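You operate a simulated robot arm through the tools that you are given. There is no shell and no other tool. Be economical: measure what you need, move in short steps, check, and stop when the job is done.

You are at the controls of a simulated robot arm. One attempt, no reset.

TASK
Close the fuse box door. Fetch the blue brush and stand it on the brown speaker mat. Press the green key of the soak tray to switch it off. Take the small green board and put it on the repair bench. Put one of the purple cartons from the test bench on the speaker bench. Take the white carton that says "relay" from the test bench and put it on the island shelf. Put the carton that says "spacers" from the repair bench on the island shelf and the carton that says "belt" on the wooden frame. Open the top lamps drawer. The order is free. Set down upright: blue brush.
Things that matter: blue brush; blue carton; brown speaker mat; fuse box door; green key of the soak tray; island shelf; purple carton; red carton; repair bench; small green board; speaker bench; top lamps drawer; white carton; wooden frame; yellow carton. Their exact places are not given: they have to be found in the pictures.

It is judged by the outcome, as a careful person would: the job done as asked, and still so three seconds after it is handed in. It fails if anything else is knocked over, pushed out of place, dropped, spilled or broken.

THE ROBOT
A 6-joint arm with a fingered hand on a trunk, on a base that drives. Base frame: it is fixed to the floor where the robot stands at the start and does not move with it; the origin is under the middle of the robot, x ahead of it, y to its left, z up. Units: m, rad, N and s.
With the tool pointing down near the work surface it reaches from about 0.58 to 0.66 m from the robot's upright axis, wherever it stands. Its first joint turns from -2.897 to 2.897 rad. Places, roughly: blue brush (5x3x14 cm) [1.9, 2.6, 0.9]; blue carton, red carton, yellow carton [-1.75, 4.5, 0.75]; brown speaker mat [2.4, 4.3, 0.8]; fuse box door [0.6, 0, 1.7]; green key of the soak tray [3.3, 2.9, 0.9]; island shelf (258x20 cm) [-0.66, 4.66, 1.16]; purple carton [-0.5, 4.5, 0.75]; repair bench [-0.8, 5, 0.8]; small green board (8x5x2 cm) [2.4, 4.7, 0.8]; speaker bench [2.3, 5.1, 0.8]; top lamps drawer [-3.4, 3.6, 0.9]; white carton [-0.25, 4.5, 0.75]; wooden frame (25x18 cm) [-4.02, 5.58, 0.8]. Payload 4 kg.
The TCP is the grasp point between the finger pads, 0.02 m short of the fingertips. In the tool frame z runs along the fingers and y along their closing line. Largest opening 0.14 m; the body of the gripper starts 0.054 m behind the TCP. The gripper is a hand of 3 fingers: y runs from the thumb to the fingers, the wrist lies at [0, 0, -0.215] in the tool frame.
Orientation is that of the tool frame in the base frame, as a unit quaternion [w, x, y, z]. With the fingers straight down and closing along the base's y, the tool's x points along the base's -x, its y along +y and its z along -z.

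THE INTERFACE
- The arm moves only by the tool drive_tool. Its argument "increments" is one flat list of numbers, 6 for each row, row after row: the shift along the tool's x, y, z in m, then the turn, a rotation vector about the tool's x, y, z in rad. In form: [dx, dy, dz, rx, ry, rz, dx, dy, dz, rx, ry, rz, ...]. A call has 1 to 8 rows; each row is the pose to reach, as a shift and turn from the pose commanded when the call began, along the tool's axes at that moment. Each row takes 0.2 s and may step no farther than 0.05 m and 0.15 rad from the row before; otherwise, the whole call is refused. A pose out of reach is approached as far as the arm can. The call stops where the force on the tool passes 40 N (or 10 N more than at its start, if that is more) or the arm is blocked; 0.2 s more then pass. In this call time passes only in rows, and 0.2 s behind the last. It gives the time, the measured TCP pose, the force on the tool (base axes), the opening and the grip force at its end, in the units of the frame above (readings bear some noise), with the torque about the TCP (base axes, N m) and any sound that the robot's microphone picked up.
- Cameras (640 x 400 px; columns grow to the right, rows downward): "scene" is now at [0.0711, 0.1663, 1.9715]; the picture's right is [-0.25, -0.97, 0.00], its down [-0.29, 0.08, -0.95] and it looks along [0.92, -0.24, -0.30] (base axes); focal length 260 px, centre (320, 200). "wrist" rides on the gripper at [0.074, -0.043, -0.079] in the tool frame; the picture's right is [0.50, 0.87, 0.00], its down [-0.59, 0.34, -0.73] and it looks along [-0.64, 0.37, 0.68] (tool axes); focal length 275 px, centre (320, 200).
- get_image(camera): a new picture of that camera. No time passes.
- raise_lower(by): slides the trunk up (or, below 0, down) by that many m; the arm and the scene camera ride with it, the base frame stays. It gives what a move gives, with no picture.
- roll_base(legs): drives the robot by 1 to 6 legs, each [ahead, left, turn to the left] in m, m and rad, along the robot's own axes; the way and the turn of a leg run together, so that a leg with both is an arc; at most 1.5 m and 3.142 rad a leg. The arm and the cameras ride along, it lands a little off, and it stops where it bumps. It gives what a move gives.
- set_fingers(finger1, finger2, thumb_bend): sets how far each is bent, from 0 (flat) to 100 (curled in); at 30 the hand is open as for a grip, at 70 the pads meet at the TCP. One left out holds its place. A second passes; each finger stops where it meets its share of the squeeze, and holds until it gets a number again. It is the only way to open and close the hand. It gives what a move gives, with no picture; readings hold the bend of each and the force on the fingers (four entries, about 0 where the hand has none), thumb and palm.
- aim_head(pan, tilt): turns the head with the scene camera to pan (to the left, within 2.094 rad either way) and tilt (down, from -0.506 to 1.204), counted from straight ahead of the robot. It gives what a move gives.
- locate(camera, pixels): for up to 12 pixels [column, row] of the newest picture of that camera ("zoom" is the newest enlarged one), the place [x, y, z] in the base frame of the surface seen there, good to about 0.003 m. No time passes.
- inspect(camera, box): a new picture of the part [left, top, right, bottom] of that camera's present view, enlarged. No time passes.
- close_job(): hands the job in; it is judged then, once.

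Go step by step. Measure first, check grasps and placings, and put right what went wrong. The budget is 145 turns and 168 pictures, counting those below and the enlarged ones. Unless the task says otherwise, let go and move clear before handing in, and close with one line.

The tools are called as name(argument=value, ...) on one line, values as JSON. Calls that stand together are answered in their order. drive_tool: Moves the arm, as the interface text tells. Its arguments: {"type":"object","properties":{"increments":{"type":"array"}},"required":["increments"]} The other tools are called the same way: raise_lower (by) slides the trunk up or down; set_fingers (finger1, finger2, thumb_bend) moves the fingers one by one; roll_base (legs) drives the base; aim_head (pan, tilt) turns the head that bears the scene camera; get_image (camera) takes a picture; locate (camera, pixels) gives the place of the surface under pixels of a picture; inspect (camera, box) takes an enlarged picture of a part of a camera's view; close_job () hands the job in.

At the start:

```text
time_s: 0.0
position: [0.3539, 0.0492, 1.8661]
tcp_rot: [0.0, 0.0, 1.0, 0.0]
force: [0.3, 0.3, 0.2]
torque: [0.03, 0.01, 0.01]
finger_gap: 0.1397
grip_force: 0.0
shape: jaw
bend: [30.0, 30.0, 30.0]
finger forces: [0.1, 0.0, 0.0, 0.1, 0.0, 0.0]
trunk travel left (down, up): [-0.525, 0.065]
robot x, y, heading: [0.0012, -0.0003, 0.002]
head pan, tilt: [-0.257, 0.307]
```

scene: 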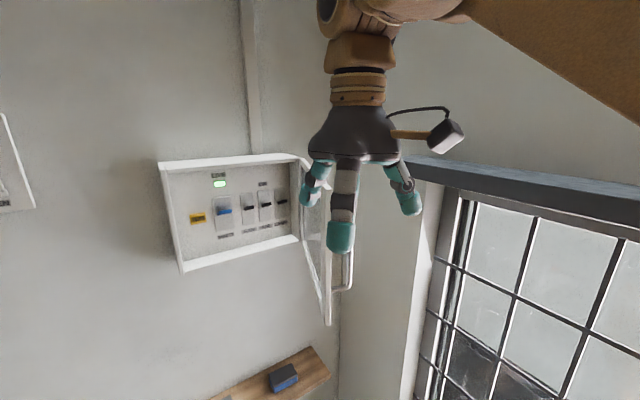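
wrist: 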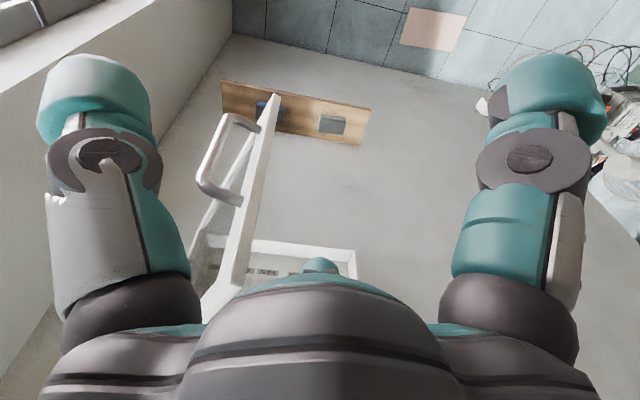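

The picture shows the fuse box with its door swung open toward me, hinged on the right side (about pixel 300,240). I measure the door and the box.

locate(camera="scene", pixels=[[160, 165], [183, 270], [298, 240], [300, 165], [327, 320], [348, 288], [308, 250], [320, 290], [240, 220], [285, 376], [345, 255]])

inspect(camera="scene", box=[150, 140, 390, 340])

```text
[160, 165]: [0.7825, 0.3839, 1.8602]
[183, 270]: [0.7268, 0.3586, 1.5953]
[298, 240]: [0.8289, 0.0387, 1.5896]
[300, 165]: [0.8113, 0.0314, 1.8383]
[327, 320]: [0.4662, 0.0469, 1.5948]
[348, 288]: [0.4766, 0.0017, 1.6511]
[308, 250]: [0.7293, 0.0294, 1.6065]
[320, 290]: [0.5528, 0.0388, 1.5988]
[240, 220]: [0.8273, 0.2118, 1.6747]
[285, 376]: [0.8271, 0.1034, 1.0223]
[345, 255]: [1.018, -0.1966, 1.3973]
```

```text
2.00 times, centred on (270, 240) of scene
```

zoom: 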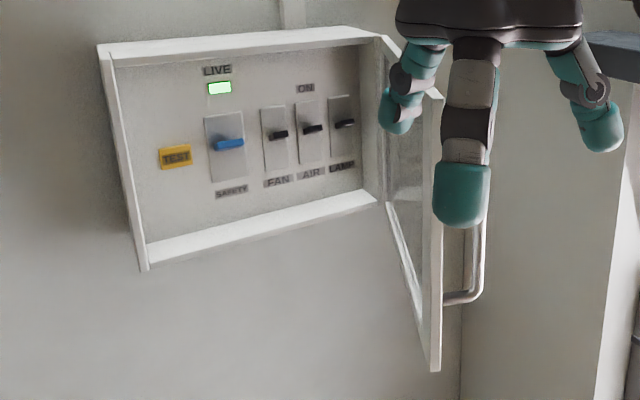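

locate(camera="scene", pixels=[[400, 300], [420, 165], [600, 190], [450, 230], [560, 350], [432, 200], [342, 275], [331, 288]])

locate(camera="wrist", pixels=[[230, 120], [203, 170], [215, 300], [275, 100], [262, 170], [240, 260], [300, 250], [350, 265], [300, 100], [120, 60], [440, 30]])

```text
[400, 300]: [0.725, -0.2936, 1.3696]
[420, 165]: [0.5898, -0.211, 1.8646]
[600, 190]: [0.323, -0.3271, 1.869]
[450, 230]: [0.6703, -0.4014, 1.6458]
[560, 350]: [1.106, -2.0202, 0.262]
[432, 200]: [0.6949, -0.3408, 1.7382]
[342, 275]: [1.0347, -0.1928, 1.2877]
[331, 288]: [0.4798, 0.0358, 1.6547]
```

```text
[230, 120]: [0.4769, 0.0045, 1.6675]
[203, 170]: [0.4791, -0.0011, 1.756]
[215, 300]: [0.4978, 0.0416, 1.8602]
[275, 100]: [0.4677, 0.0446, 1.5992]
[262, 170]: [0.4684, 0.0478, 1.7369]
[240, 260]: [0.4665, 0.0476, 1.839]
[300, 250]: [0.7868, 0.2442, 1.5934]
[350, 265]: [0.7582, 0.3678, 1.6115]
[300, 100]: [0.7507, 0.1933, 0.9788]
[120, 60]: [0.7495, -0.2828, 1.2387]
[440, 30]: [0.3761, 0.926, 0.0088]
```

The door sits at about x 0.47–0.75, y 0.04 with its handle on the -y side (handle at y 0.00), and the window beam is at y -0.21. I close the hand to a stick and go to the -y side of the door.

set_fingers(finger1=70, finger2=70, thumb_bend=70)

drive_tool(increments=[0, -0.045, 0, 0, 0, 0, 0, -0.09, 0, 0, 0, 0, 0, -0.13, 0, 0, 0, 0, -0.045, -0.13, 0, 0, 0, 0, -0.09, -0.13, 0, 0, 0, 0, -0.135, -0.13, 0, 0, 0, 0, -0.155, -0.13, 0.03, 0, 0, 0, -0.155, -0.13, 0.07, 0, 0, 0])

get_image(camera="scene")

```text
time_s: 1.0
position: [0.3548, 0.0503, 1.8661]
tcp_rot: [0.0, 0.0, 1.0, -0.001]
force: [0.1, 0.4, 0.9]
torque: [0.0, 0.0, 0.0]
finger_gap: 0.0042
grip_force: 0.0
shape: fingers
bend: [69.0, 69.0, 70.0]
finger forces: [0.0, 0.0, 0.0, 0.1, 0.0, 0.0]
trunk travel left (down, up): [-0.525, 0.065]
robot x, y, heading: [-0.0041, -0.0017, 0.004]
head pan, tilt: [-0.257, 0.307]
```

```text
time_s: 2.8
position: [0.5078, -0.0801, 1.7963]
tcp_rot: [0.0, 0.0, 1.0, 0.0]
force: [-0.1, -0.2, 0.1]
torque: [-0.01, 0.04, 0.02]
finger_gap: 0.0042
grip_force: 0.0
shape: fingers
bend: [69.0, 69.0, 70.0]
finger forces: [0.0, 0.0, 0.0, 0.0, 0.0, 0.0]
trunk travel left (down, up): [-0.525, 0.065]
robot x, y, heading: [-0.0022, -0.0004, -0.003]
head pan, tilt: [-0.257, 0.307]
```

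```text
164 pictures are left
```

scene: 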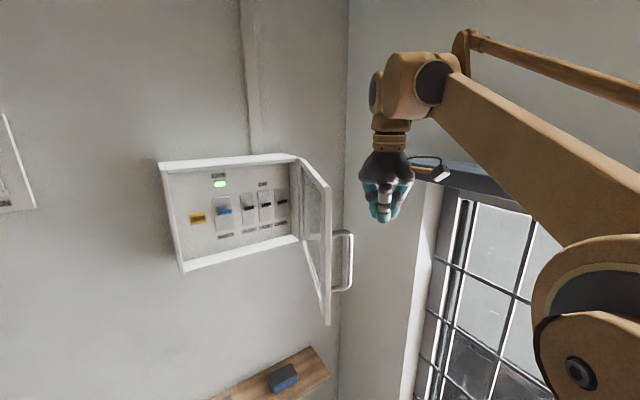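

The closed hand is at (0.508,-0.08), beside the handle. I go down and push the door along its arc.

drive_tool(increments=[0, 0, 0.035, 0, 0, 0, 0, 0, 0.07, 0, 0, 0, 0, 0.045, 0.07, 0, 0, 0, 0.005, 0.09, 0.07, 0, 0, 0, 0.007, 0.135, 0.07, 0, 0, 0, -0.001, 0.18, 0.07, 0, 0, 0, -0.0155, 0.222, 0.07, 0, 0, 0, -0.039, 0.26, 0.07, 0, 0, 0])

get_image(camera="scene")

```text
time_s: 4.6
position: [0.5502, 0.1825, 1.7244]
tcp_rot: [-0.001, 0.0, 1.0, 0.0]
force: [0.4, 0.6, 0.2]
torque: [-0.03, 0.06, -0.04]
finger_gap: 0.0041
grip_force: 0.0
shape: fingers
bend: [69.0, 69.0, 70.0]
finger forces: [0.0, 0.1, 0.0, 0.0, 0.0, 0.0]
trunk travel left (down, up): [-0.525, 0.065]
robot x, y, heading: [-0.0007, 0.0024, 0.002]
head pan, tilt: [-0.257, 0.307]
```

```text
163 pictures are left
```

scene: 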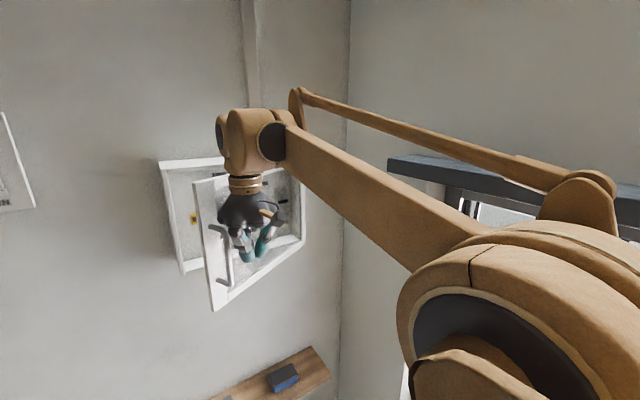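

The door follows well. I keep pushing toward the box until it is shut.

drive_tool(increments=[-0.035, 0.02, 0, 0, 0, 0, -0.07, 0.035, 0, 0, 0, 0, -0.1, 0.045, 0, 0, 0, 0, -0.12, 0.05, 0, 0, 0, 0, -0.14, 0.05, 0, 0, 0, 0, -0.16, 0.05, 0, 0, 0, 0, -0.18, 0.05, 0, 0, 0, 0])

get_image(camera="scene")

```text
time_s: 6.2
position: [0.6746, 0.217, 1.7006]
tcp_rot: [-0.001, 0.001, 1.0, -0.001]
force: [-0.3, 0.2, 0.5]
torque: [0.01, -0.04, -0.03]
finger_gap: 0.004
grip_force: 0.1
shape: fingers
bend: [69.0, 69.0, 70.0]
finger forces: [0.1, 0.1, 0.1, 0.0, 0.0, 0.0]
out of reach, approached as far as the arm can: row 4, 5, 6, 7
trunk travel left (down, up): [-0.525, 0.065]
robot x, y, heading: [-0.0003, -0.0002, -0.002]
head pan, tilt: [-0.257, 0.307]
```

```text
162 pictures are left
```

scene: 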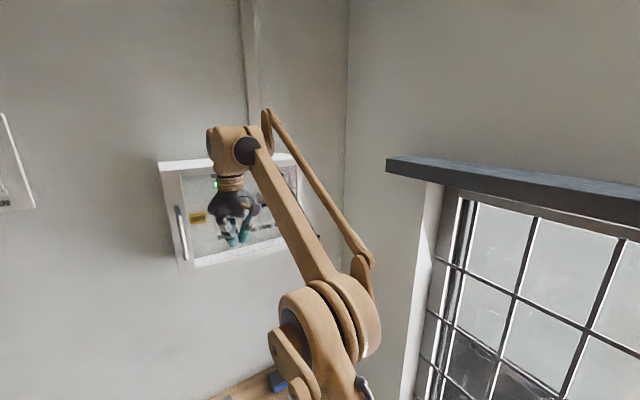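

The door looks almost shut, and the arm ran out of reach, so I inch the base forward to finish.

roll_base(legs=[[0.04, 0, 0]])

inspect(camera="scene", box=[130, 120, 350, 290])

locate(camera="zoom", pixels=[[150, 380], [140, 250], [150, 300]])

```text
time_s: 7.1
position: [0.6995, 0.2166, 1.7036]
tcp_rot: [-0.008, -0.002, 1.0, -0.002]
force: [-6.2, -1.8, 0.5]
torque: [0.12, -0.42, 0.04]
finger_gap: 0.0041
grip_force: 3.3
shape: fingers
bend: [69.0, 69.0, 70.0]
finger forces: [0.1, 6.6, 0.1, 0.0, 0.0, 0.1]
trunk travel left (down, up): [-0.525, 0.065]
robot x, y, heading: [0.0302, 0.0017, -0.0]
head pan, tilt: [-0.257, 0.307]
stopped in leg 1: the force on the tool passed its limit at 128 N (the readings are from after the stop); the commanded pose is now the measured one
```

```text
2.35 times, centred on (240, 205) of scene
```

zoom: 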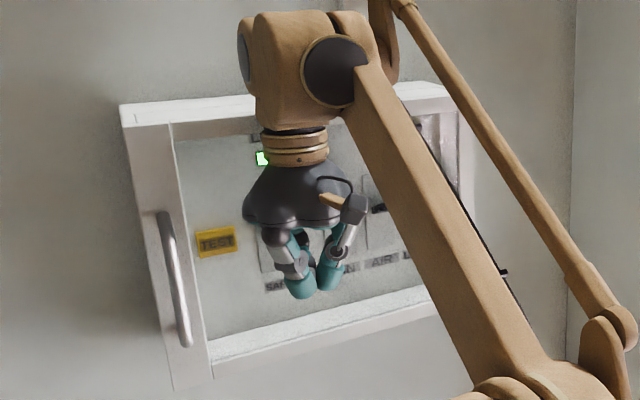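

```text
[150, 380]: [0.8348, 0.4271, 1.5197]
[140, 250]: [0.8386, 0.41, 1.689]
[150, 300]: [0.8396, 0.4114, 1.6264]
```

The door met its stop. I back the hand off and look again.

roll_base(legs=[[-0.25, 0, 0]])

inspect(camera="scene", box=[130, 120, 350, 290])

aim_head(pan=0.9, tilt=0.4)

get_image(camera="scene")

aim_head(pan=1.9, tilt=0.4)

get_image(camera="scene")

```text
time_s: 8.9
position: [0.4521, 0.2187, 1.7018]
tcp_rot: [-0.009, -0.003, 1.0, -0.002]
force: [-0.8, -0.1, 0.3]
torque: [0.0, -0.02, 0.01]
finger_gap: 0.0044
grip_force: 0.1
shape: fingers
bend: [69.0, 69.0, 70.0]
finger forces: [0.0, 0.0, 0.1, 0.0, 0.0, 0.1]
trunk travel left (down, up): [-0.525, 0.065]
robot x, y, heading: [-0.2194, -0.0021, 0.007]
head pan, tilt: [-0.257, 0.307]
```

```text
2.35 times, centred on (240, 205) of scene
```

zoom: 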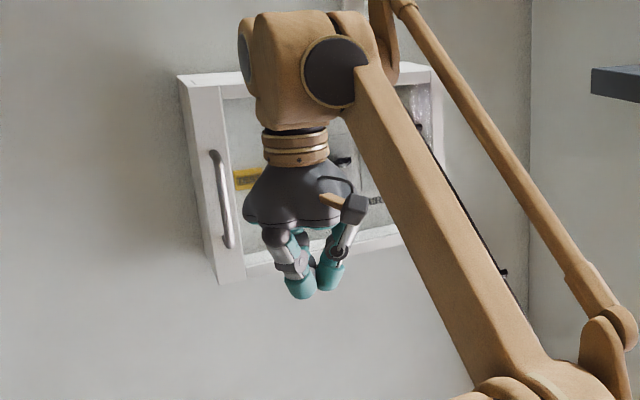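

```text
time_s: 10.3
position: [0.4517, 0.2178, 1.7024]
tcp_rot: [-0.008, -0.003, 1.0, -0.002]
force: [0.8, -0.2, -0.3]
torque: [0.02, 0.01, 0.0]
finger_gap: 0.0041
grip_force: 0.1
shape: fingers
bend: [69.0, 69.0, 70.0]
finger forces: [0.0, 0.0, 0.0, 0.1, 0.1, 0.0]
trunk travel left (down, up): [-0.525, 0.065]
robot x, y, heading: [-0.2129, -0.0022, -0.001]
head pan, tilt: [0.901, 0.4]
```

```text
159 pictures are left
```

scene: 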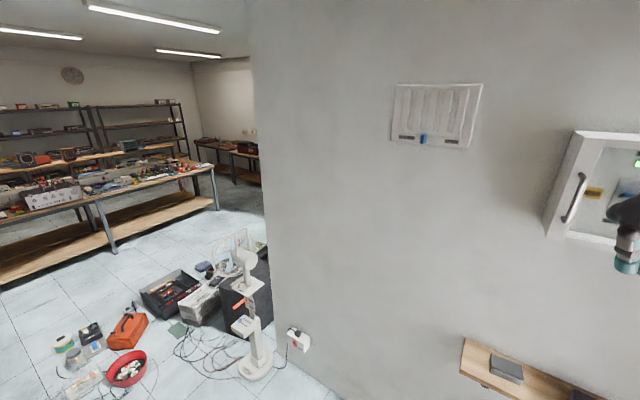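

```text
time_s: 11.6
position: [0.4521, 0.2179, 1.7022]
tcp_rot: [-0.008, -0.003, 1.0, -0.002]
force: [0.1, -0.6, 0.4]
torque: [0.01, 0.03, 0.03]
finger_gap: 0.0045
grip_force: 0.1
shape: fingers
bend: [69.0, 69.0, 70.0]
finger forces: [0.0, 0.1, 0.1, 0.0, 0.0, 0.0]
trunk travel left (down, up): [-0.525, 0.065]
robot x, y, heading: [-0.2167, -0.0006, 0.003]
head pan, tilt: [1.901, 0.4]
```

```text
158 pictures are left
```

scene: 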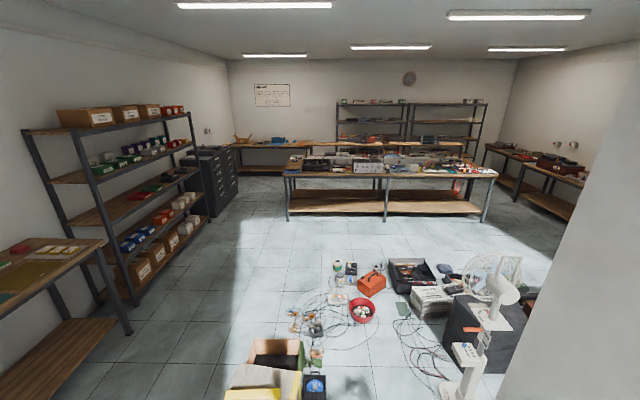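

The fuse box door is shut flush. The room lies to the left, with clutter on the floor; I map the floor obstacles and the island.

locate(camera="scene", pixels=[[500, 250], [565, 250], [440, 385], [300, 300], [280, 350], [230, 385], [330, 265], [415, 265], [283, 222], [492, 222], [130, 330], [205, 225]])

locate(camera="scene", pixels=[[105, 240], [288, 178], [495, 175], [290, 320], [235, 190], [485, 145], [580, 170], [330, 380], [395, 320], [235, 145], [445, 300], [345, 215]])

inspect(camera="scene", box=[270, 90, 510, 240])

```text
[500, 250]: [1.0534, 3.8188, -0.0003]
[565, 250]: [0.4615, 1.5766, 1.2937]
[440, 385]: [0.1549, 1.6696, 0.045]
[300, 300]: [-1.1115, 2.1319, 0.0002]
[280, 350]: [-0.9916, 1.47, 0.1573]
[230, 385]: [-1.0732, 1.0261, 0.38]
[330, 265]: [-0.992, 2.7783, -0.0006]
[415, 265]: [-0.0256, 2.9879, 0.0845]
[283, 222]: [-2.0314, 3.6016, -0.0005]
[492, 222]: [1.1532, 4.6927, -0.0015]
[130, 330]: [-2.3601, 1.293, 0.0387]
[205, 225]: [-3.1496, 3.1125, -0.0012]
```

```text
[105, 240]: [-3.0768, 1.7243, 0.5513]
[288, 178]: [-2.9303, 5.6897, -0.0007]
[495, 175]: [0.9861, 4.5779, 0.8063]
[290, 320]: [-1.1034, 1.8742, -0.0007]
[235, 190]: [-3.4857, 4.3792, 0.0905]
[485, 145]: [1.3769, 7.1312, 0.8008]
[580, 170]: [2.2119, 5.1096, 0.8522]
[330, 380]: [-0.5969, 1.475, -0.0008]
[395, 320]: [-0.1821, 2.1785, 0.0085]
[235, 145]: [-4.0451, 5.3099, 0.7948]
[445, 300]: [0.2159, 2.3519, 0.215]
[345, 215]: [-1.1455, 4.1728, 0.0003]
```

```text
2.67 times, centred on (390, 165) of scene
```

zoom: 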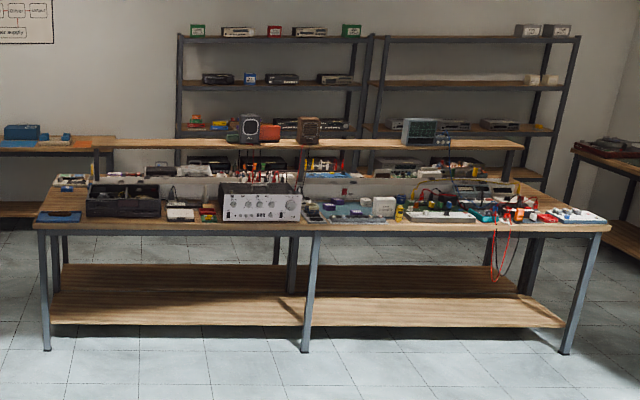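

aim_head(pan=2.09, tilt=0.85)

get_image(camera="scene")

locate(camera="scene", pixels=[[100, 100], [150, 200], [20, 200], [300, 250], [230, 180], [320, 380], [250, 130], [500, 250], [430, 100], [360, 60], [230, 260], [560, 200]])

```text
time_s: 12.5
position: [0.4521, 0.2185, 1.7037]
tcp_rot: [-0.009, -0.002, 1.0, -0.002]
force: [0.3, 0.1, -0.6]
torque: [0.02, -0.02, 0.05]
finger_gap: 0.0042
grip_force: 0.1
shape: fingers
bend: [69.0, 69.0, 70.0]
finger forces: [0.0, 0.0, 0.0, 0.0, 0.0, 0.0]
trunk travel left (down, up): [-0.525, 0.065]
robot x, y, heading: [-0.2178, 0.0012, 0.001]
head pan, tilt: [2.089, 0.85]
```

```text
156 pictures are left
```

scene: 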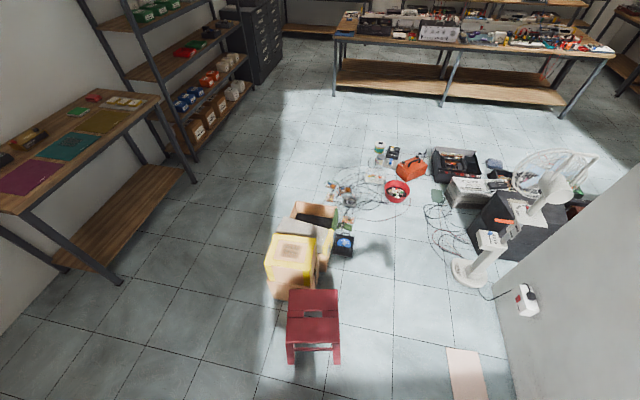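

```text
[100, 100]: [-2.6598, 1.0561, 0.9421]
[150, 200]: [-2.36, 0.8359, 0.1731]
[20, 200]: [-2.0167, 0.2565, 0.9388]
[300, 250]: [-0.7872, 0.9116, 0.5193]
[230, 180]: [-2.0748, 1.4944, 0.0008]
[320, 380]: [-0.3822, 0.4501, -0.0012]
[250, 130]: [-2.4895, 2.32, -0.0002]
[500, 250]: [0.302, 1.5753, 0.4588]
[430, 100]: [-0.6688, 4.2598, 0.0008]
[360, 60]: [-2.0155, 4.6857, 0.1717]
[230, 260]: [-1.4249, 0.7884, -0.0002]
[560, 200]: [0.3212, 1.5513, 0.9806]
```

locate(camera="scene", pixels=[[122, 284], [193, 182], [160, 98], [268, 265], [285, 355], [325, 190], [236, 100], [198, 155], [333, 95], [440, 104], [555, 118], [340, 42]])

```text
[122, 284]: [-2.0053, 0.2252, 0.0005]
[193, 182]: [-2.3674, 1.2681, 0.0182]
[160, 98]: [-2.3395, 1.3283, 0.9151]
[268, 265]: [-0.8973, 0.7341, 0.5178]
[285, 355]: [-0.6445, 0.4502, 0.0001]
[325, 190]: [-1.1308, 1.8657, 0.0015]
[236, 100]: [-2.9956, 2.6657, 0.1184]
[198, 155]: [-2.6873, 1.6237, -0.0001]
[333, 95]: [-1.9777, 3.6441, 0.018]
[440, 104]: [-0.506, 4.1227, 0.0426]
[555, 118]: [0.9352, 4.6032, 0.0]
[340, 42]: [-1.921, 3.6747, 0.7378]
```

The room is turned about 0.32 rad from the base frame: the island front runs from (-1.98,3.64) to (0.94,4.60), and a free corridor lies left of the cartons. I tuck the arm, then drive around through it.

drive_tool(increments=[0.035, -0.025, 0, 0, 0, 0, 0.07, -0.05, 0, 0, 0, 0, 0.105, -0.075, 0, 0, 0, 0, 0.14, -0.1, 0, 0, 0, 0, 0.175, -0.125, 0, 0, 0, 0, 0.21, -0.15, 0, 0, 0, 0, 0.245, -0.175, 0, 0, 0, 0, 0.28, -0.2, 0, 0, 0, 0])

roll_base(legs=[[0, 0, 1.89], [0, 1.0, 0]])

aim_head(pan=0, tilt=0.6)

get_image(camera="scene")

```text
time_s: 14.3
position: [0.1691, 0.0162, 1.7085]
tcp_rot: [-0.007, -0.003, 1.0, -0.002]
force: [0.0, -0.7, 0.5]
torque: [0.02, -0.03, 0.04]
finger_gap: 0.0041
grip_force: 0.1
shape: fingers
bend: [69.0, 69.0, 70.0]
finger forces: [0.0, 0.0, 0.0, 0.1, 0.0, 0.0]
trunk travel left (down, up): [-0.525, 0.065]
robot x, y, heading: [-0.2159, 0.0001, 0.0]
head pan, tilt: [2.089, 0.85]
```

```text
time_s: 24.0
position: [-1.3063, 0.0378, 1.7075]
tcp_rot: [0.004, 0.815, -0.579, 0.008]
force: [-0.6, 0.2, 0.3]
torque: [0.0, 0.01, -0.01]
finger_gap: 0.0044
grip_force: 0.0
shape: fingers
bend: [69.0, 69.0, 70.0]
finger forces: [0.0, 0.0, 0.0, 0.0, 0.0, 0.0]
trunk travel left (down, up): [-0.525, 0.065]
robot x, y, heading: [-1.1607, -0.3246, 1.895]
head pan, tilt: [2.089, 0.85]
```

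```text
time_s: 26.0
position: [-1.3071, 0.039, 1.7078]
tcp_rot: [0.004, 0.815, -0.58, 0.009]
force: [-1.1, 0.3, 0.6]
torque: [0.03, 0.0, 0.01]
finger_gap: 0.0044
grip_force: 0.1
shape: fingers
bend: [69.0, 69.0, 70.0]
finger forces: [0.1, 0.0, 0.1, 0.0, 0.0, 0.0]
trunk travel left (down, up): [-0.525, 0.065]
robot x, y, heading: [-1.1623, -0.3288, 1.9]
head pan, tilt: [0.0, 0.6]
```

```text
155 pictures are left
```

scene: 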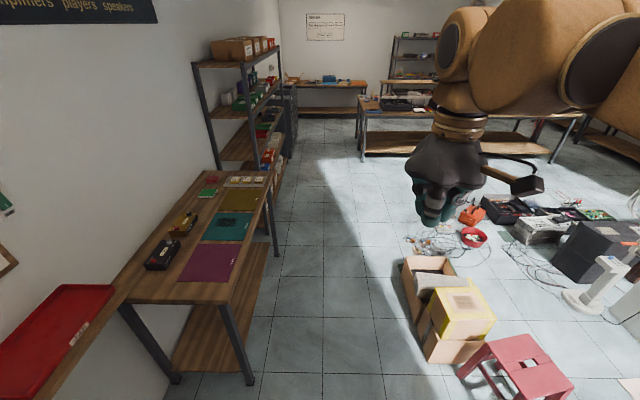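

The way ahead is clear (floor between bench at column 270 and cartons at column 405). I drive on up the corridor.

roll_base(legs=[[1.5, 0, 0], [1.5, 0, 0], [0.4, 0, 0]])

aim_head(pan=0.7, tilt=0.45)

get_image(camera="scene")

aim_head(pan=-0.6, tilt=0.5)

get_image(camera="scene")

```text
time_s: 42.8
position: [-2.4443, 3.2837, 1.7089]
tcp_rot: [0.003, 0.818, -0.575, 0.008]
force: [0.2, 0.1, -0.7]
torque: [0.0, 0.0, -0.01]
finger_gap: 0.0041
grip_force: 0.0
shape: fingers
bend: [69.0, 69.0, 70.0]
finger forces: [0.1, 0.0, 0.0, 0.1, 0.1, 0.0]
trunk travel left (down, up): [-0.525, 0.065]
robot x, y, heading: [-2.2976, 2.9224, 1.907]
head pan, tilt: [0.0, 0.6]
```

```text
time_s: 43.8
position: [-2.4443, 3.2841, 1.7075]
tcp_rot: [0.003, 0.818, -0.575, 0.008]
force: [-0.1, 0.8, 0.0]
torque: [0.03, -0.01, -0.03]
finger_gap: 0.004
grip_force: 0.0
shape: fingers
bend: [69.0, 69.0, 70.0]
finger forces: [0.1, 0.1, 0.0, 0.0, 0.0, 0.1]
trunk travel left (down, up): [-0.525, 0.065]
robot x, y, heading: [-2.2983, 2.9205, 1.912]
head pan, tilt: [0.7, 0.45]
```

```text
154 pictures are left
```

scene: 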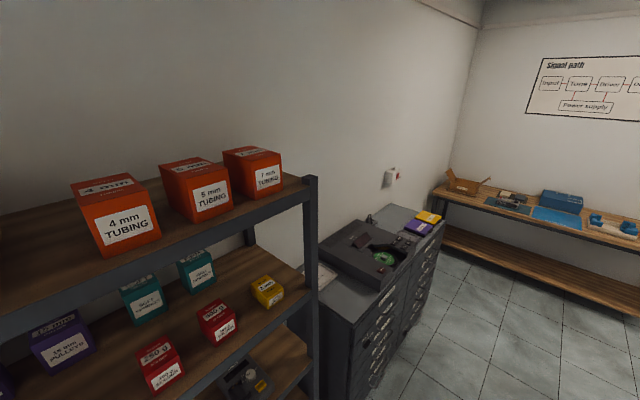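

```text
time_s: 45.3
position: [-2.4438, 3.2836, 1.7076]
tcp_rot: [0.004, 0.819, -0.574, 0.009]
force: [0.5, 0.1, 0.1]
torque: [-0.01, 0.03, 0.01]
finger_gap: 0.0041
grip_force: 0.0
shape: fingers
bend: [69.0, 69.0, 70.0]
finger forces: [0.1, 0.0, 0.0, 0.1, 0.0, 0.1]
trunk travel left (down, up): [-0.525, 0.065]
robot x, y, heading: [-2.2987, 2.9215, 1.912]
head pan, tilt: [-0.6, 0.499]
```

```text
153 pictures are left
```

scene: 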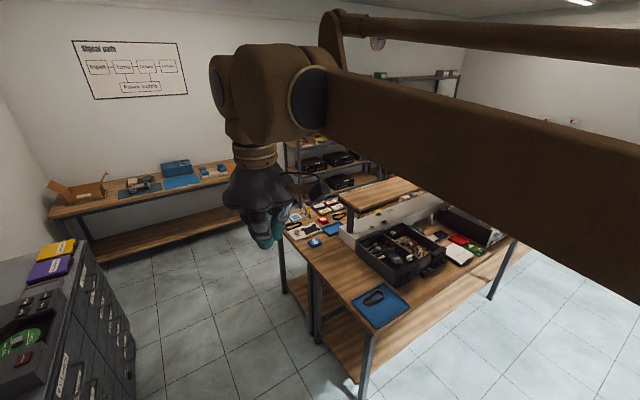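

Two drawer cabinets stand to the left at the far end of the shelf. I drive alongside and turn to face them.

roll_base(legs=[[0.9, -0.05, 0], [0, 0, 1.55]])

aim_head(pan=0.0, tilt=0.65)

get_image(camera="scene")

```text
time_s: 53.8
position: [-2.9149, 3.6421, 1.7086]
tcp_rot: [-0.003, 0.986, 0.164, 0.009]
force: [-0.7, 0.2, 0.1]
torque: [0.0, 0.03, 0.02]
finger_gap: 0.004
grip_force: 0.1
shape: fingers
bend: [69.0, 69.0, 70.0]
finger forces: [0.1, 0.0, 0.0, 0.0, 0.1, 0.0]
trunk travel left (down, up): [-0.525, 0.065]
robot x, y, heading: [-2.551, 3.7835, -2.817]
head pan, tilt: [-0.6, 0.499]
```

```text
time_s: 54.8
position: [-2.9147, 3.6431, 1.708]
tcp_rot: [-0.003, 0.986, 0.164, 0.008]
force: [-0.4, 0.6, 0.9]
torque: [-0.02, 0.0, 0.02]
finger_gap: 0.0041
grip_force: 0.2
shape: fingers
bend: [69.0, 69.0, 70.0]
finger forces: [0.1, 0.0, 0.0, 0.0, 0.0, 0.0]
trunk travel left (down, up): [-0.525, 0.065]
robot x, y, heading: [-2.5507, 3.7837, -2.815]
head pan, tilt: [0.0, 0.649]
```

```text
152 pictures are left
```

scene: 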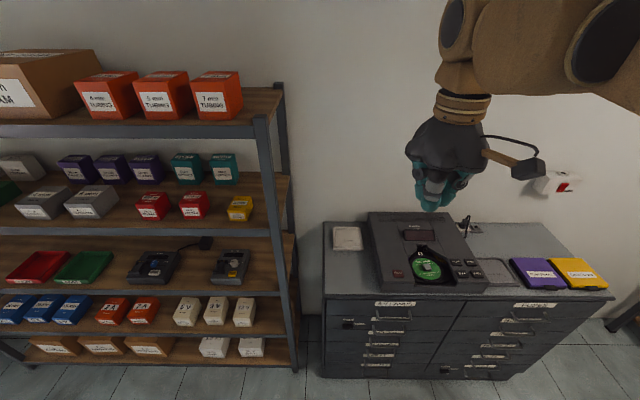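

inspect(camera="scene", box=[310, 210, 620, 400])

locate(camera="scene", pixels=[[395, 303], [395, 318], [385, 331], [520, 305], [525, 320], [515, 332], [326, 298], [610, 298], [350, 323], [410, 322], [445, 370]])

```text
2.06 times, centred on (465, 305) of scene
```

zoom: 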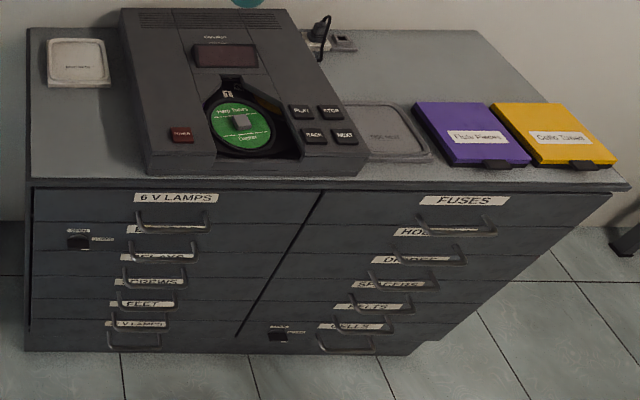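

```text
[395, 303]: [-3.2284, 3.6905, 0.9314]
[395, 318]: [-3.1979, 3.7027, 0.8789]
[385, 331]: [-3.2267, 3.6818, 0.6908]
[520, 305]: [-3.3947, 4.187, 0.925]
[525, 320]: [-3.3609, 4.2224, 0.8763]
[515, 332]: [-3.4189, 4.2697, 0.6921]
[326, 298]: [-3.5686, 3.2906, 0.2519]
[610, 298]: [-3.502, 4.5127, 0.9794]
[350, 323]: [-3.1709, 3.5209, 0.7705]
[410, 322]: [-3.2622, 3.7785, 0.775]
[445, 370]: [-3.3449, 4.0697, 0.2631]
```

inspect(camera="scene", box=[320, 295, 440, 385])

```text
4.44 times, centred on (380, 340) of scene
```

zoom: 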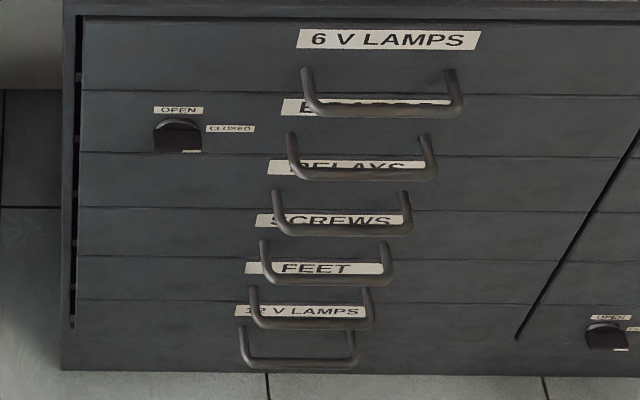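

A knob beside the drawers is marked OPEN / CLOSED. I lower the trunk to see it closer, and look at it.

raise_lower(by=-0.5)

aim_head(pan=0.25, tilt=0.75)

get_image(camera="scene")

```text
refused: -0.5 is not a number from -0.4 to 0.4
```

```text
time_s: 55.6
position: [-2.9155, 3.6429, 1.7081]
tcp_rot: [-0.003, 0.986, 0.164, 0.008]
force: [0.2, 0.6, -0.6]
torque: [0.0, 0.01, -0.04]
finger_gap: 0.0043
grip_force: 0.0
shape: fingers
bend: [69.0, 69.0, 70.0]
finger forces: [0.0, 0.0, 0.0, 0.0, 0.0, 0.0]
trunk travel left (down, up): [-0.525, 0.065]
robot x, y, heading: [-2.5495, 3.785, -2.822]
head pan, tilt: [0.25, 0.75]
```

```text
149 pictures are left
```

scene: 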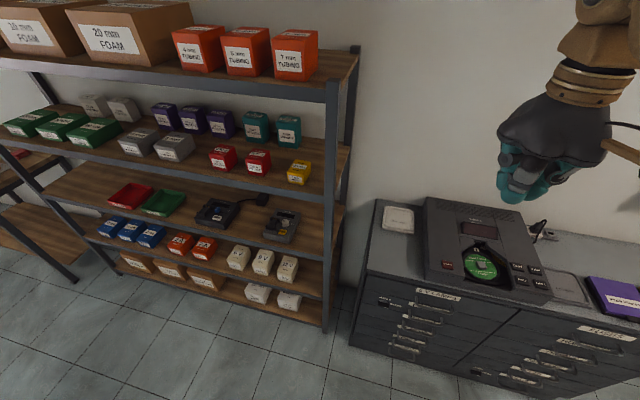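

raise_lower(by=-0.4)

aim_head(pan=0.1, tilt=0.7)

get_image(camera="scene")

```text
time_s: 59.4
position: [-2.9146, 3.6427, 1.3076]
tcp_rot: [-0.004, 0.986, 0.164, 0.008]
force: [-0.1, -0.2, 0.3]
torque: [-0.02, 0.01, 0.02]
finger_gap: 0.0041
grip_force: 0.0
shape: fingers
bend: [69.0, 69.0, 70.0]
finger forces: [0.0, 0.0, 0.1, 0.0, 0.0, 0.1]
trunk travel left (down, up): [-0.125, 0.465]
robot x, y, heading: [-2.5509, 3.7832, -2.817]
head pan, tilt: [0.25, 0.75]
```

```text
time_s: 60.1
position: [-2.9156, 3.6424, 1.3088]
tcp_rot: [-0.003, 0.986, 0.164, 0.009]
force: [0.2, 0.3, -0.7]
torque: [-0.03, 0.02, 0.02]
finger_gap: 0.0041
grip_force: 0.0
shape: fingers
bend: [69.0, 69.0, 70.0]
finger forces: [0.0, 0.1, 0.0, 0.1, 0.0, 0.1]
trunk travel left (down, up): [-0.125, 0.465]
robot x, y, heading: [-2.5508, 3.7822, -2.823]
head pan, tilt: [0.099, 0.7]
```

```text
148 pictures are left
```

scene: 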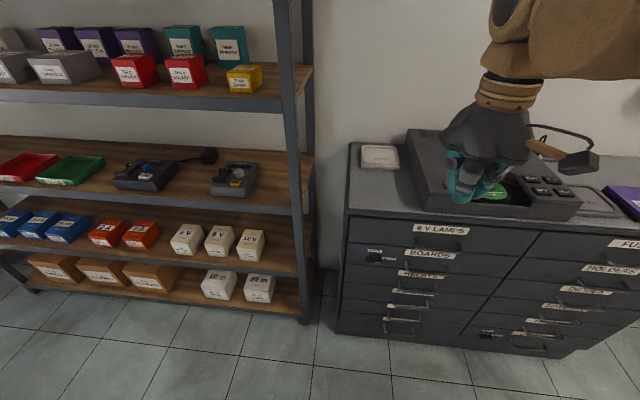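

inspect(camera="scene", box=[340, 215, 480, 305])

locate(camera="zoom", pixels=[[165, 185], [150, 195], [185, 195], [385, 105], [430, 140], [500, 150], [480, 80], [420, 70], [160, 160]])

inspect(camera="scene", box=[360, 235, 400, 270])

```text
4.44 times, centred on (410, 260) of scene
```

zoom: 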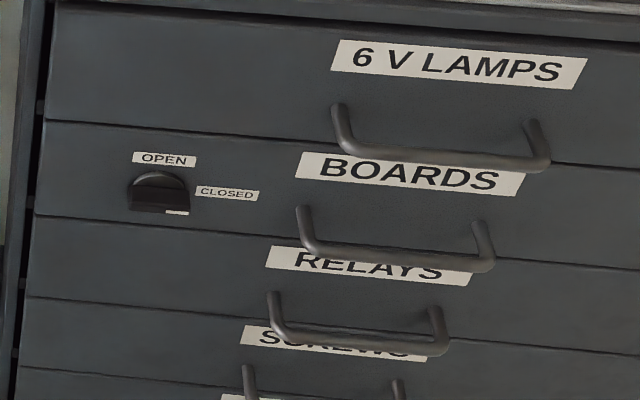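

```text
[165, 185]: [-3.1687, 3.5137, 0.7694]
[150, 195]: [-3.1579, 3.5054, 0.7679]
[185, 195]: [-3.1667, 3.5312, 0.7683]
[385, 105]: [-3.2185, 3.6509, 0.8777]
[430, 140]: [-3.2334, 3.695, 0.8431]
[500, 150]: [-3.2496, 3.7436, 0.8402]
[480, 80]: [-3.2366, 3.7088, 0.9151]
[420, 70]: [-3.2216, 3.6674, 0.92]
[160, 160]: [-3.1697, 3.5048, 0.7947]
```

```text
11.43 times, centred on (380, 252) of scene
```

zoom: 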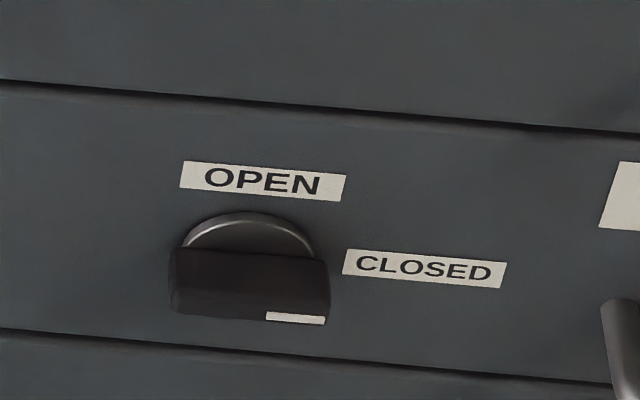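

The knob's white mark points right, to CLOSED, so this cabinet is locked; it must be turned a quarter left, to OPEN, first. I swing the hand to point forward while lowering it in front of the cabinet.

set_fingers(finger1=50, finger2=50, thumb_bend=50)

drive_tool(increments=[-0.018, 0, 0.025, 0, -0.14, 0, -0.036, 0, 0.05, 0, -0.28, 0, -0.054, 0, 0.075, 0, -0.42, 0, -0.072, 0, 0.1, 0, -0.56, 0, -0.09, 0, 0.125, 0, -0.7, 0, -0.108, 0, 0.15, 0, -0.84, 0, -0.126, 0, 0.175, 0, -0.98, 0, -0.144, 0, 0.2, 0, -1.12, 0])

get_image(camera="scene")

```text
time_s: 61.1
position: [-2.9147, 3.6425, 1.3084]
tcp_rot: [-0.003, 0.986, 0.164, 0.009]
force: [-0.7, 0.2, -0.1]
torque: [0.03, 0.01, 0.03]
finger_gap: 0.0634
grip_force: 0.1
shape: fingers
bend: [50.0, 50.0, 50.0]
finger forces: [0.0, 0.0, 0.0, 0.1, 0.1, 0.0]
trunk travel left (down, up): [-0.125, 0.465]
robot x, y, heading: [-2.5523, 3.7835, -2.814]
head pan, tilt: [0.099, 0.7]
```

```text
time_s: 62.9
position: [-3.0494, 3.596, 1.1047]
tcp_rot: [0.084, 0.839, 0.14, -0.518]
force: [-0.3, 1.1, 0.5]
torque: [-0.01, 0.01, 0.02]
finger_gap: 0.0634
grip_force: 0.1
shape: fingers
bend: [50.0, 50.0, 50.0]
finger forces: [0.0, 0.0, 0.0, 0.0, 0.1, 0.0]
trunk travel left (down, up): [-0.125, 0.465]
robot x, y, heading: [-2.5533, 3.7822, -2.819]
head pan, tilt: [0.099, 0.7]
```

```text
145 pictures are left
```

scene: 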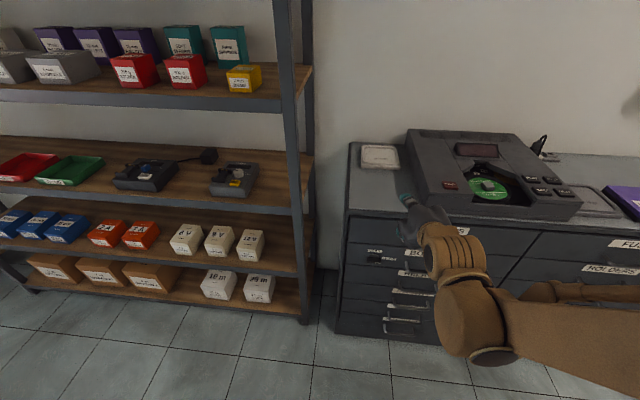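

drive_tool(increments=[0.034, 0.01, 0.016, 0, -0.113, 0, 0.068, 0.02, 0.032, 0, -0.226, 0, 0.102, 0.03, 0.048, 0, -0.338, 0, 0.135, 0.038, 0.065, 0, -0.451, 0])

drive_tool(increments=[0.03, 0, 0, 0, 0, 0.15, 0.06, 0, 0, 0, 0, 0.3, 0.09, 0, 0, 0, 0, 0.45, 0.12, 0, 0, 0, 0, 0.6, 0.15, 0, 0, 0, 0, 0.75, 0.17, 0, 0, 0, 0, 0.9, 0.18, 0, 0, 0, 0, 1.05, 0.18, 0, 0, 0, 0, 1.2])

get_image(camera="wrist")

get_image(camera="scene")

```text
time_s: 63.9
position: [-3.106, 3.5179, 1.1023]
tcp_rot: [0.114, 0.704, 0.119, -0.691]
force: [-0.2, -0.4, 0.1]
torque: [0.0, -0.01, 0.0]
finger_gap: 0.0637
grip_force: 0.1
shape: fingers
bend: [50.0, 50.0, 50.0]
finger forces: [0.1, 0.0, 0.0, 0.1, 0.0, 0.0]
out of reach, approached as far as the arm can: row 2, 3, 4
trunk travel left (down, up): [-0.125, 0.465]
robot x, y, heading: [-2.55, 3.7842, -2.824]
head pan, tilt: [0.099, 0.7]
```

```text
time_s: 65.3
position: [-3.1804, 3.4812, 1.0271]
tcp_rot: [0.379, 0.69, -0.177, -0.591]
force: [8.0, 6.8, 24.3]
torque: [0.97, -0.29, -0.23]
finger_gap: 0.0557
grip_force: 12.9
shape: fingers
bend: [50.0, 50.0, 54.0]
finger forces: [0.1, 0.0, 0.0, 0.1, 25.6, 0.0]
out of reach, approached as far as the arm can: row 1, 2, 3, 4, 5, 6
trunk travel left (down, up): [-0.125, 0.465]
robot x, y, heading: [-2.5504, 3.7842, -2.821]
head pan, tilt: [0.099, 0.7]
stopped in row 6: the force on the tool passed its limit at 54 N (the readings are from after the stop); the commanded pose is now the measured one
```

```text
144 pictures are left
```

wrist: 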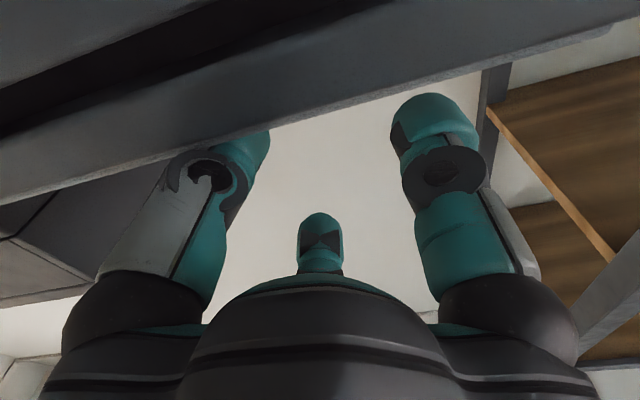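

```text
143 pictures are left
```

scene: 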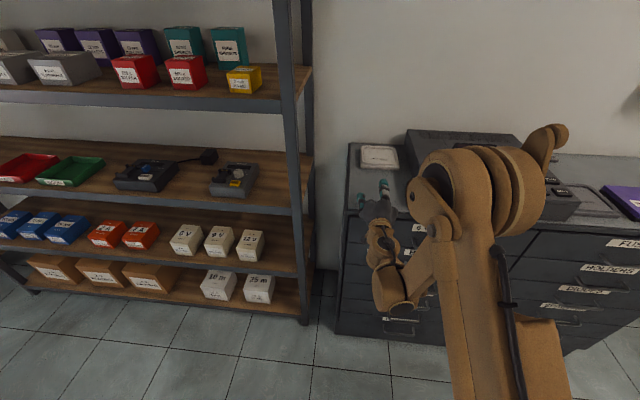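

The hand could not go that low pointing level and the thumb touched the cabinet's top edge. I lift slightly and pull back.

drive_tool(increments=[-0.014, 0.015, 0, 0, 0, 0, -0.028, 0.03, 0, 0, 0, 0, -0.028, 0.03, -0.05, 0, 0, 0, -0.028, 0.03, -0.1, 0, 0, 0, -0.028, 0.03, -0.13, 0, 0, 0])

raise_lower(by=-0.12)

aim_head(pan=-0.4, tilt=0.9)

get_image(camera="scene")

```text
time_s: 66.5
position: [-3.0865, 3.5066, 1.1083]
tcp_rot: [0.379, 0.691, -0.178, -0.589]
force: [-0.2, 0.1, -0.1]
torque: [-0.03, 0.01, 0.06]
finger_gap: 0.0636
grip_force: 0.0
shape: fingers
bend: [50.0, 50.0, 50.0]
finger forces: [0.0, 0.0, 0.1, 0.1, 0.0, 0.0]
out of reach, approached as far as the arm can: row 3, 4, 5
trunk travel left (down, up): [-0.125, 0.465]
robot x, y, heading: [-2.5492, 3.7836, -2.817]
head pan, tilt: [0.099, 0.7]
```

```text
time_s: 68.0
position: [-3.0864, 3.5064, 0.988]
tcp_rot: [0.378, 0.692, -0.178, -0.589]
force: [0.7, 0.2, 1.1]
torque: [0.01, 0.02, -0.02]
finger_gap: 0.0636
grip_force: 0.0
shape: fingers
bend: [50.0, 50.0, 50.0]
finger forces: [0.0, 0.0, 0.0, 0.0, 0.1, 0.1]
trunk travel left (down, up): [-0.005, 0.585]
robot x, y, heading: [-2.5516, 3.7802, -2.817]
head pan, tilt: [0.099, 0.7]
```

```text
time_s: 68.9
position: [-3.0861, 3.5055, 0.988]
tcp_rot: [0.379, 0.692, -0.179, -0.589]
force: [1.0, -0.1, 1.1]
torque: [0.0, -0.02, 0.01]
finger_gap: 0.0635
grip_force: 0.1
shape: fingers
bend: [50.0, 50.0, 50.0]
finger forces: [0.0, 0.1, 0.0, 0.0, 0.0, 0.0]
trunk travel left (down, up): [-0.005, 0.585]
robot x, y, heading: [-2.5534, 3.7878, -2.816]
head pan, tilt: [-0.4, 0.901]
```

```text
142 pictures are left
```

scene: 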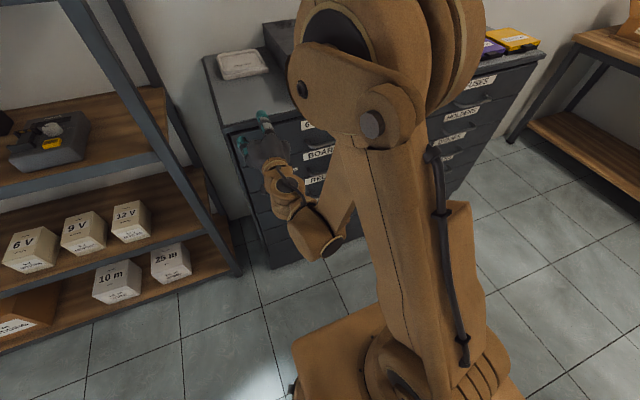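

The elbow cannot fold farther, so I am too close for a level hand. I measure the shelf post, the cabinet and the floor to my left before shifting my stance sideways.

locate(camera="scene", pixels=[[232, 262], [165, 135], [60, 20], [272, 265], [215, 100], [310, 360], [395, 310], [350, 390], [150, 350], [520, 290]])

aim_head(pan=1.9, tilt=0.9)

get_image(camera="scene")

aim_head(pan=-2.09, tilt=0.9)

get_image(camera="scene")

```text
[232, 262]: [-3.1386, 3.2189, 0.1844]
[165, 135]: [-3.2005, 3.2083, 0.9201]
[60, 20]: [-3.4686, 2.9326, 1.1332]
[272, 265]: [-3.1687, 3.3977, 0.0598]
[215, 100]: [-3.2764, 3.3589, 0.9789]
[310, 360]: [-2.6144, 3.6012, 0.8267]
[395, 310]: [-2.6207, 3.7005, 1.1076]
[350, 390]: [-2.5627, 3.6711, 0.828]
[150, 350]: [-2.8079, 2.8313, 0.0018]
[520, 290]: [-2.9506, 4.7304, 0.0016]
```

```text
time_s: 71.0
position: [-3.0864, 3.5061, 0.9877]
tcp_rot: [0.379, 0.691, -0.178, -0.589]
force: [-0.1, 0.0, -0.1]
torque: [0.02, -0.04, 0.01]
finger_gap: 0.0631
grip_force: 0.1
shape: fingers
bend: [50.0, 50.0, 50.0]
finger forces: [0.0, 0.0, 0.0, 0.0, 0.0, 0.1]
trunk travel left (down, up): [-0.005, 0.585]
robot x, y, heading: [-2.5531, 3.7835, -2.817]
head pan, tilt: [1.901, 0.901]
```

```text
141 pictures are left
```

scene: 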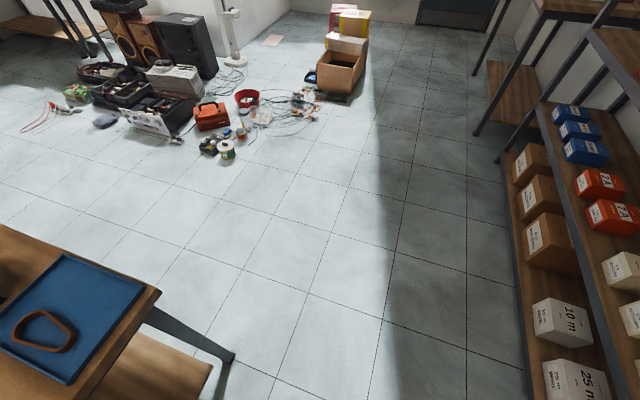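

```text
time_s: 74.3
position: [-3.0868, 3.5062, 0.9874]
tcp_rot: [0.379, 0.692, -0.178, -0.588]
force: [0.2, -0.5, -1.0]
torque: [0.03, 0.02, 0.03]
finger_gap: 0.0637
grip_force: 0.0
shape: fingers
bend: [50.0, 50.0, 50.0]
finger forces: [0.0, 0.0, 0.1, 0.1, 0.0, 0.0]
trunk travel left (down, up): [-0.005, 0.585]
robot x, y, heading: [-2.5502, 3.7838, -2.817]
head pan, tilt: [-2.089, 0.901]
```

```text
140 pictures are left
```

scene: 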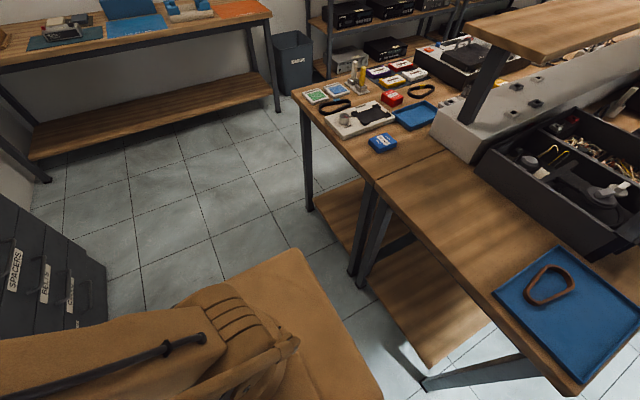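

locate(camera="scene", pixels=[[296, 255], [375, 385], [295, 92], [430, 260], [500, 310], [425, 380], [310, 208], [385, 143], [391, 97], [540, 395], [565, 40], [275, 108]])

inspect(camera="scene", box=[290, 40, 470, 160])

```text
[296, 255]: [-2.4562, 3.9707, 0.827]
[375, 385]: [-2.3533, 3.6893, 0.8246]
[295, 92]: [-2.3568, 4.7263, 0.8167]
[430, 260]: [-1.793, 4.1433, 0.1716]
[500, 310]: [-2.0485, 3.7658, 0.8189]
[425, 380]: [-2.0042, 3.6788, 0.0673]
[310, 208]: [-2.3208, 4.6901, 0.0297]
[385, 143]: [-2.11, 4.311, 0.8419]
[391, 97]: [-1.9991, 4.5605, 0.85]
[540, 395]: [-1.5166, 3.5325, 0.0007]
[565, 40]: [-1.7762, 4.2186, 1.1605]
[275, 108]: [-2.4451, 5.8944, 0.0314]
```

```text
3.33 times, centred on (380, 100) of scene
```

zoom: 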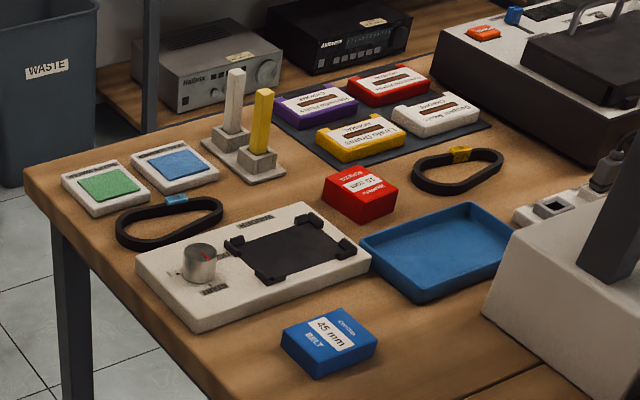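

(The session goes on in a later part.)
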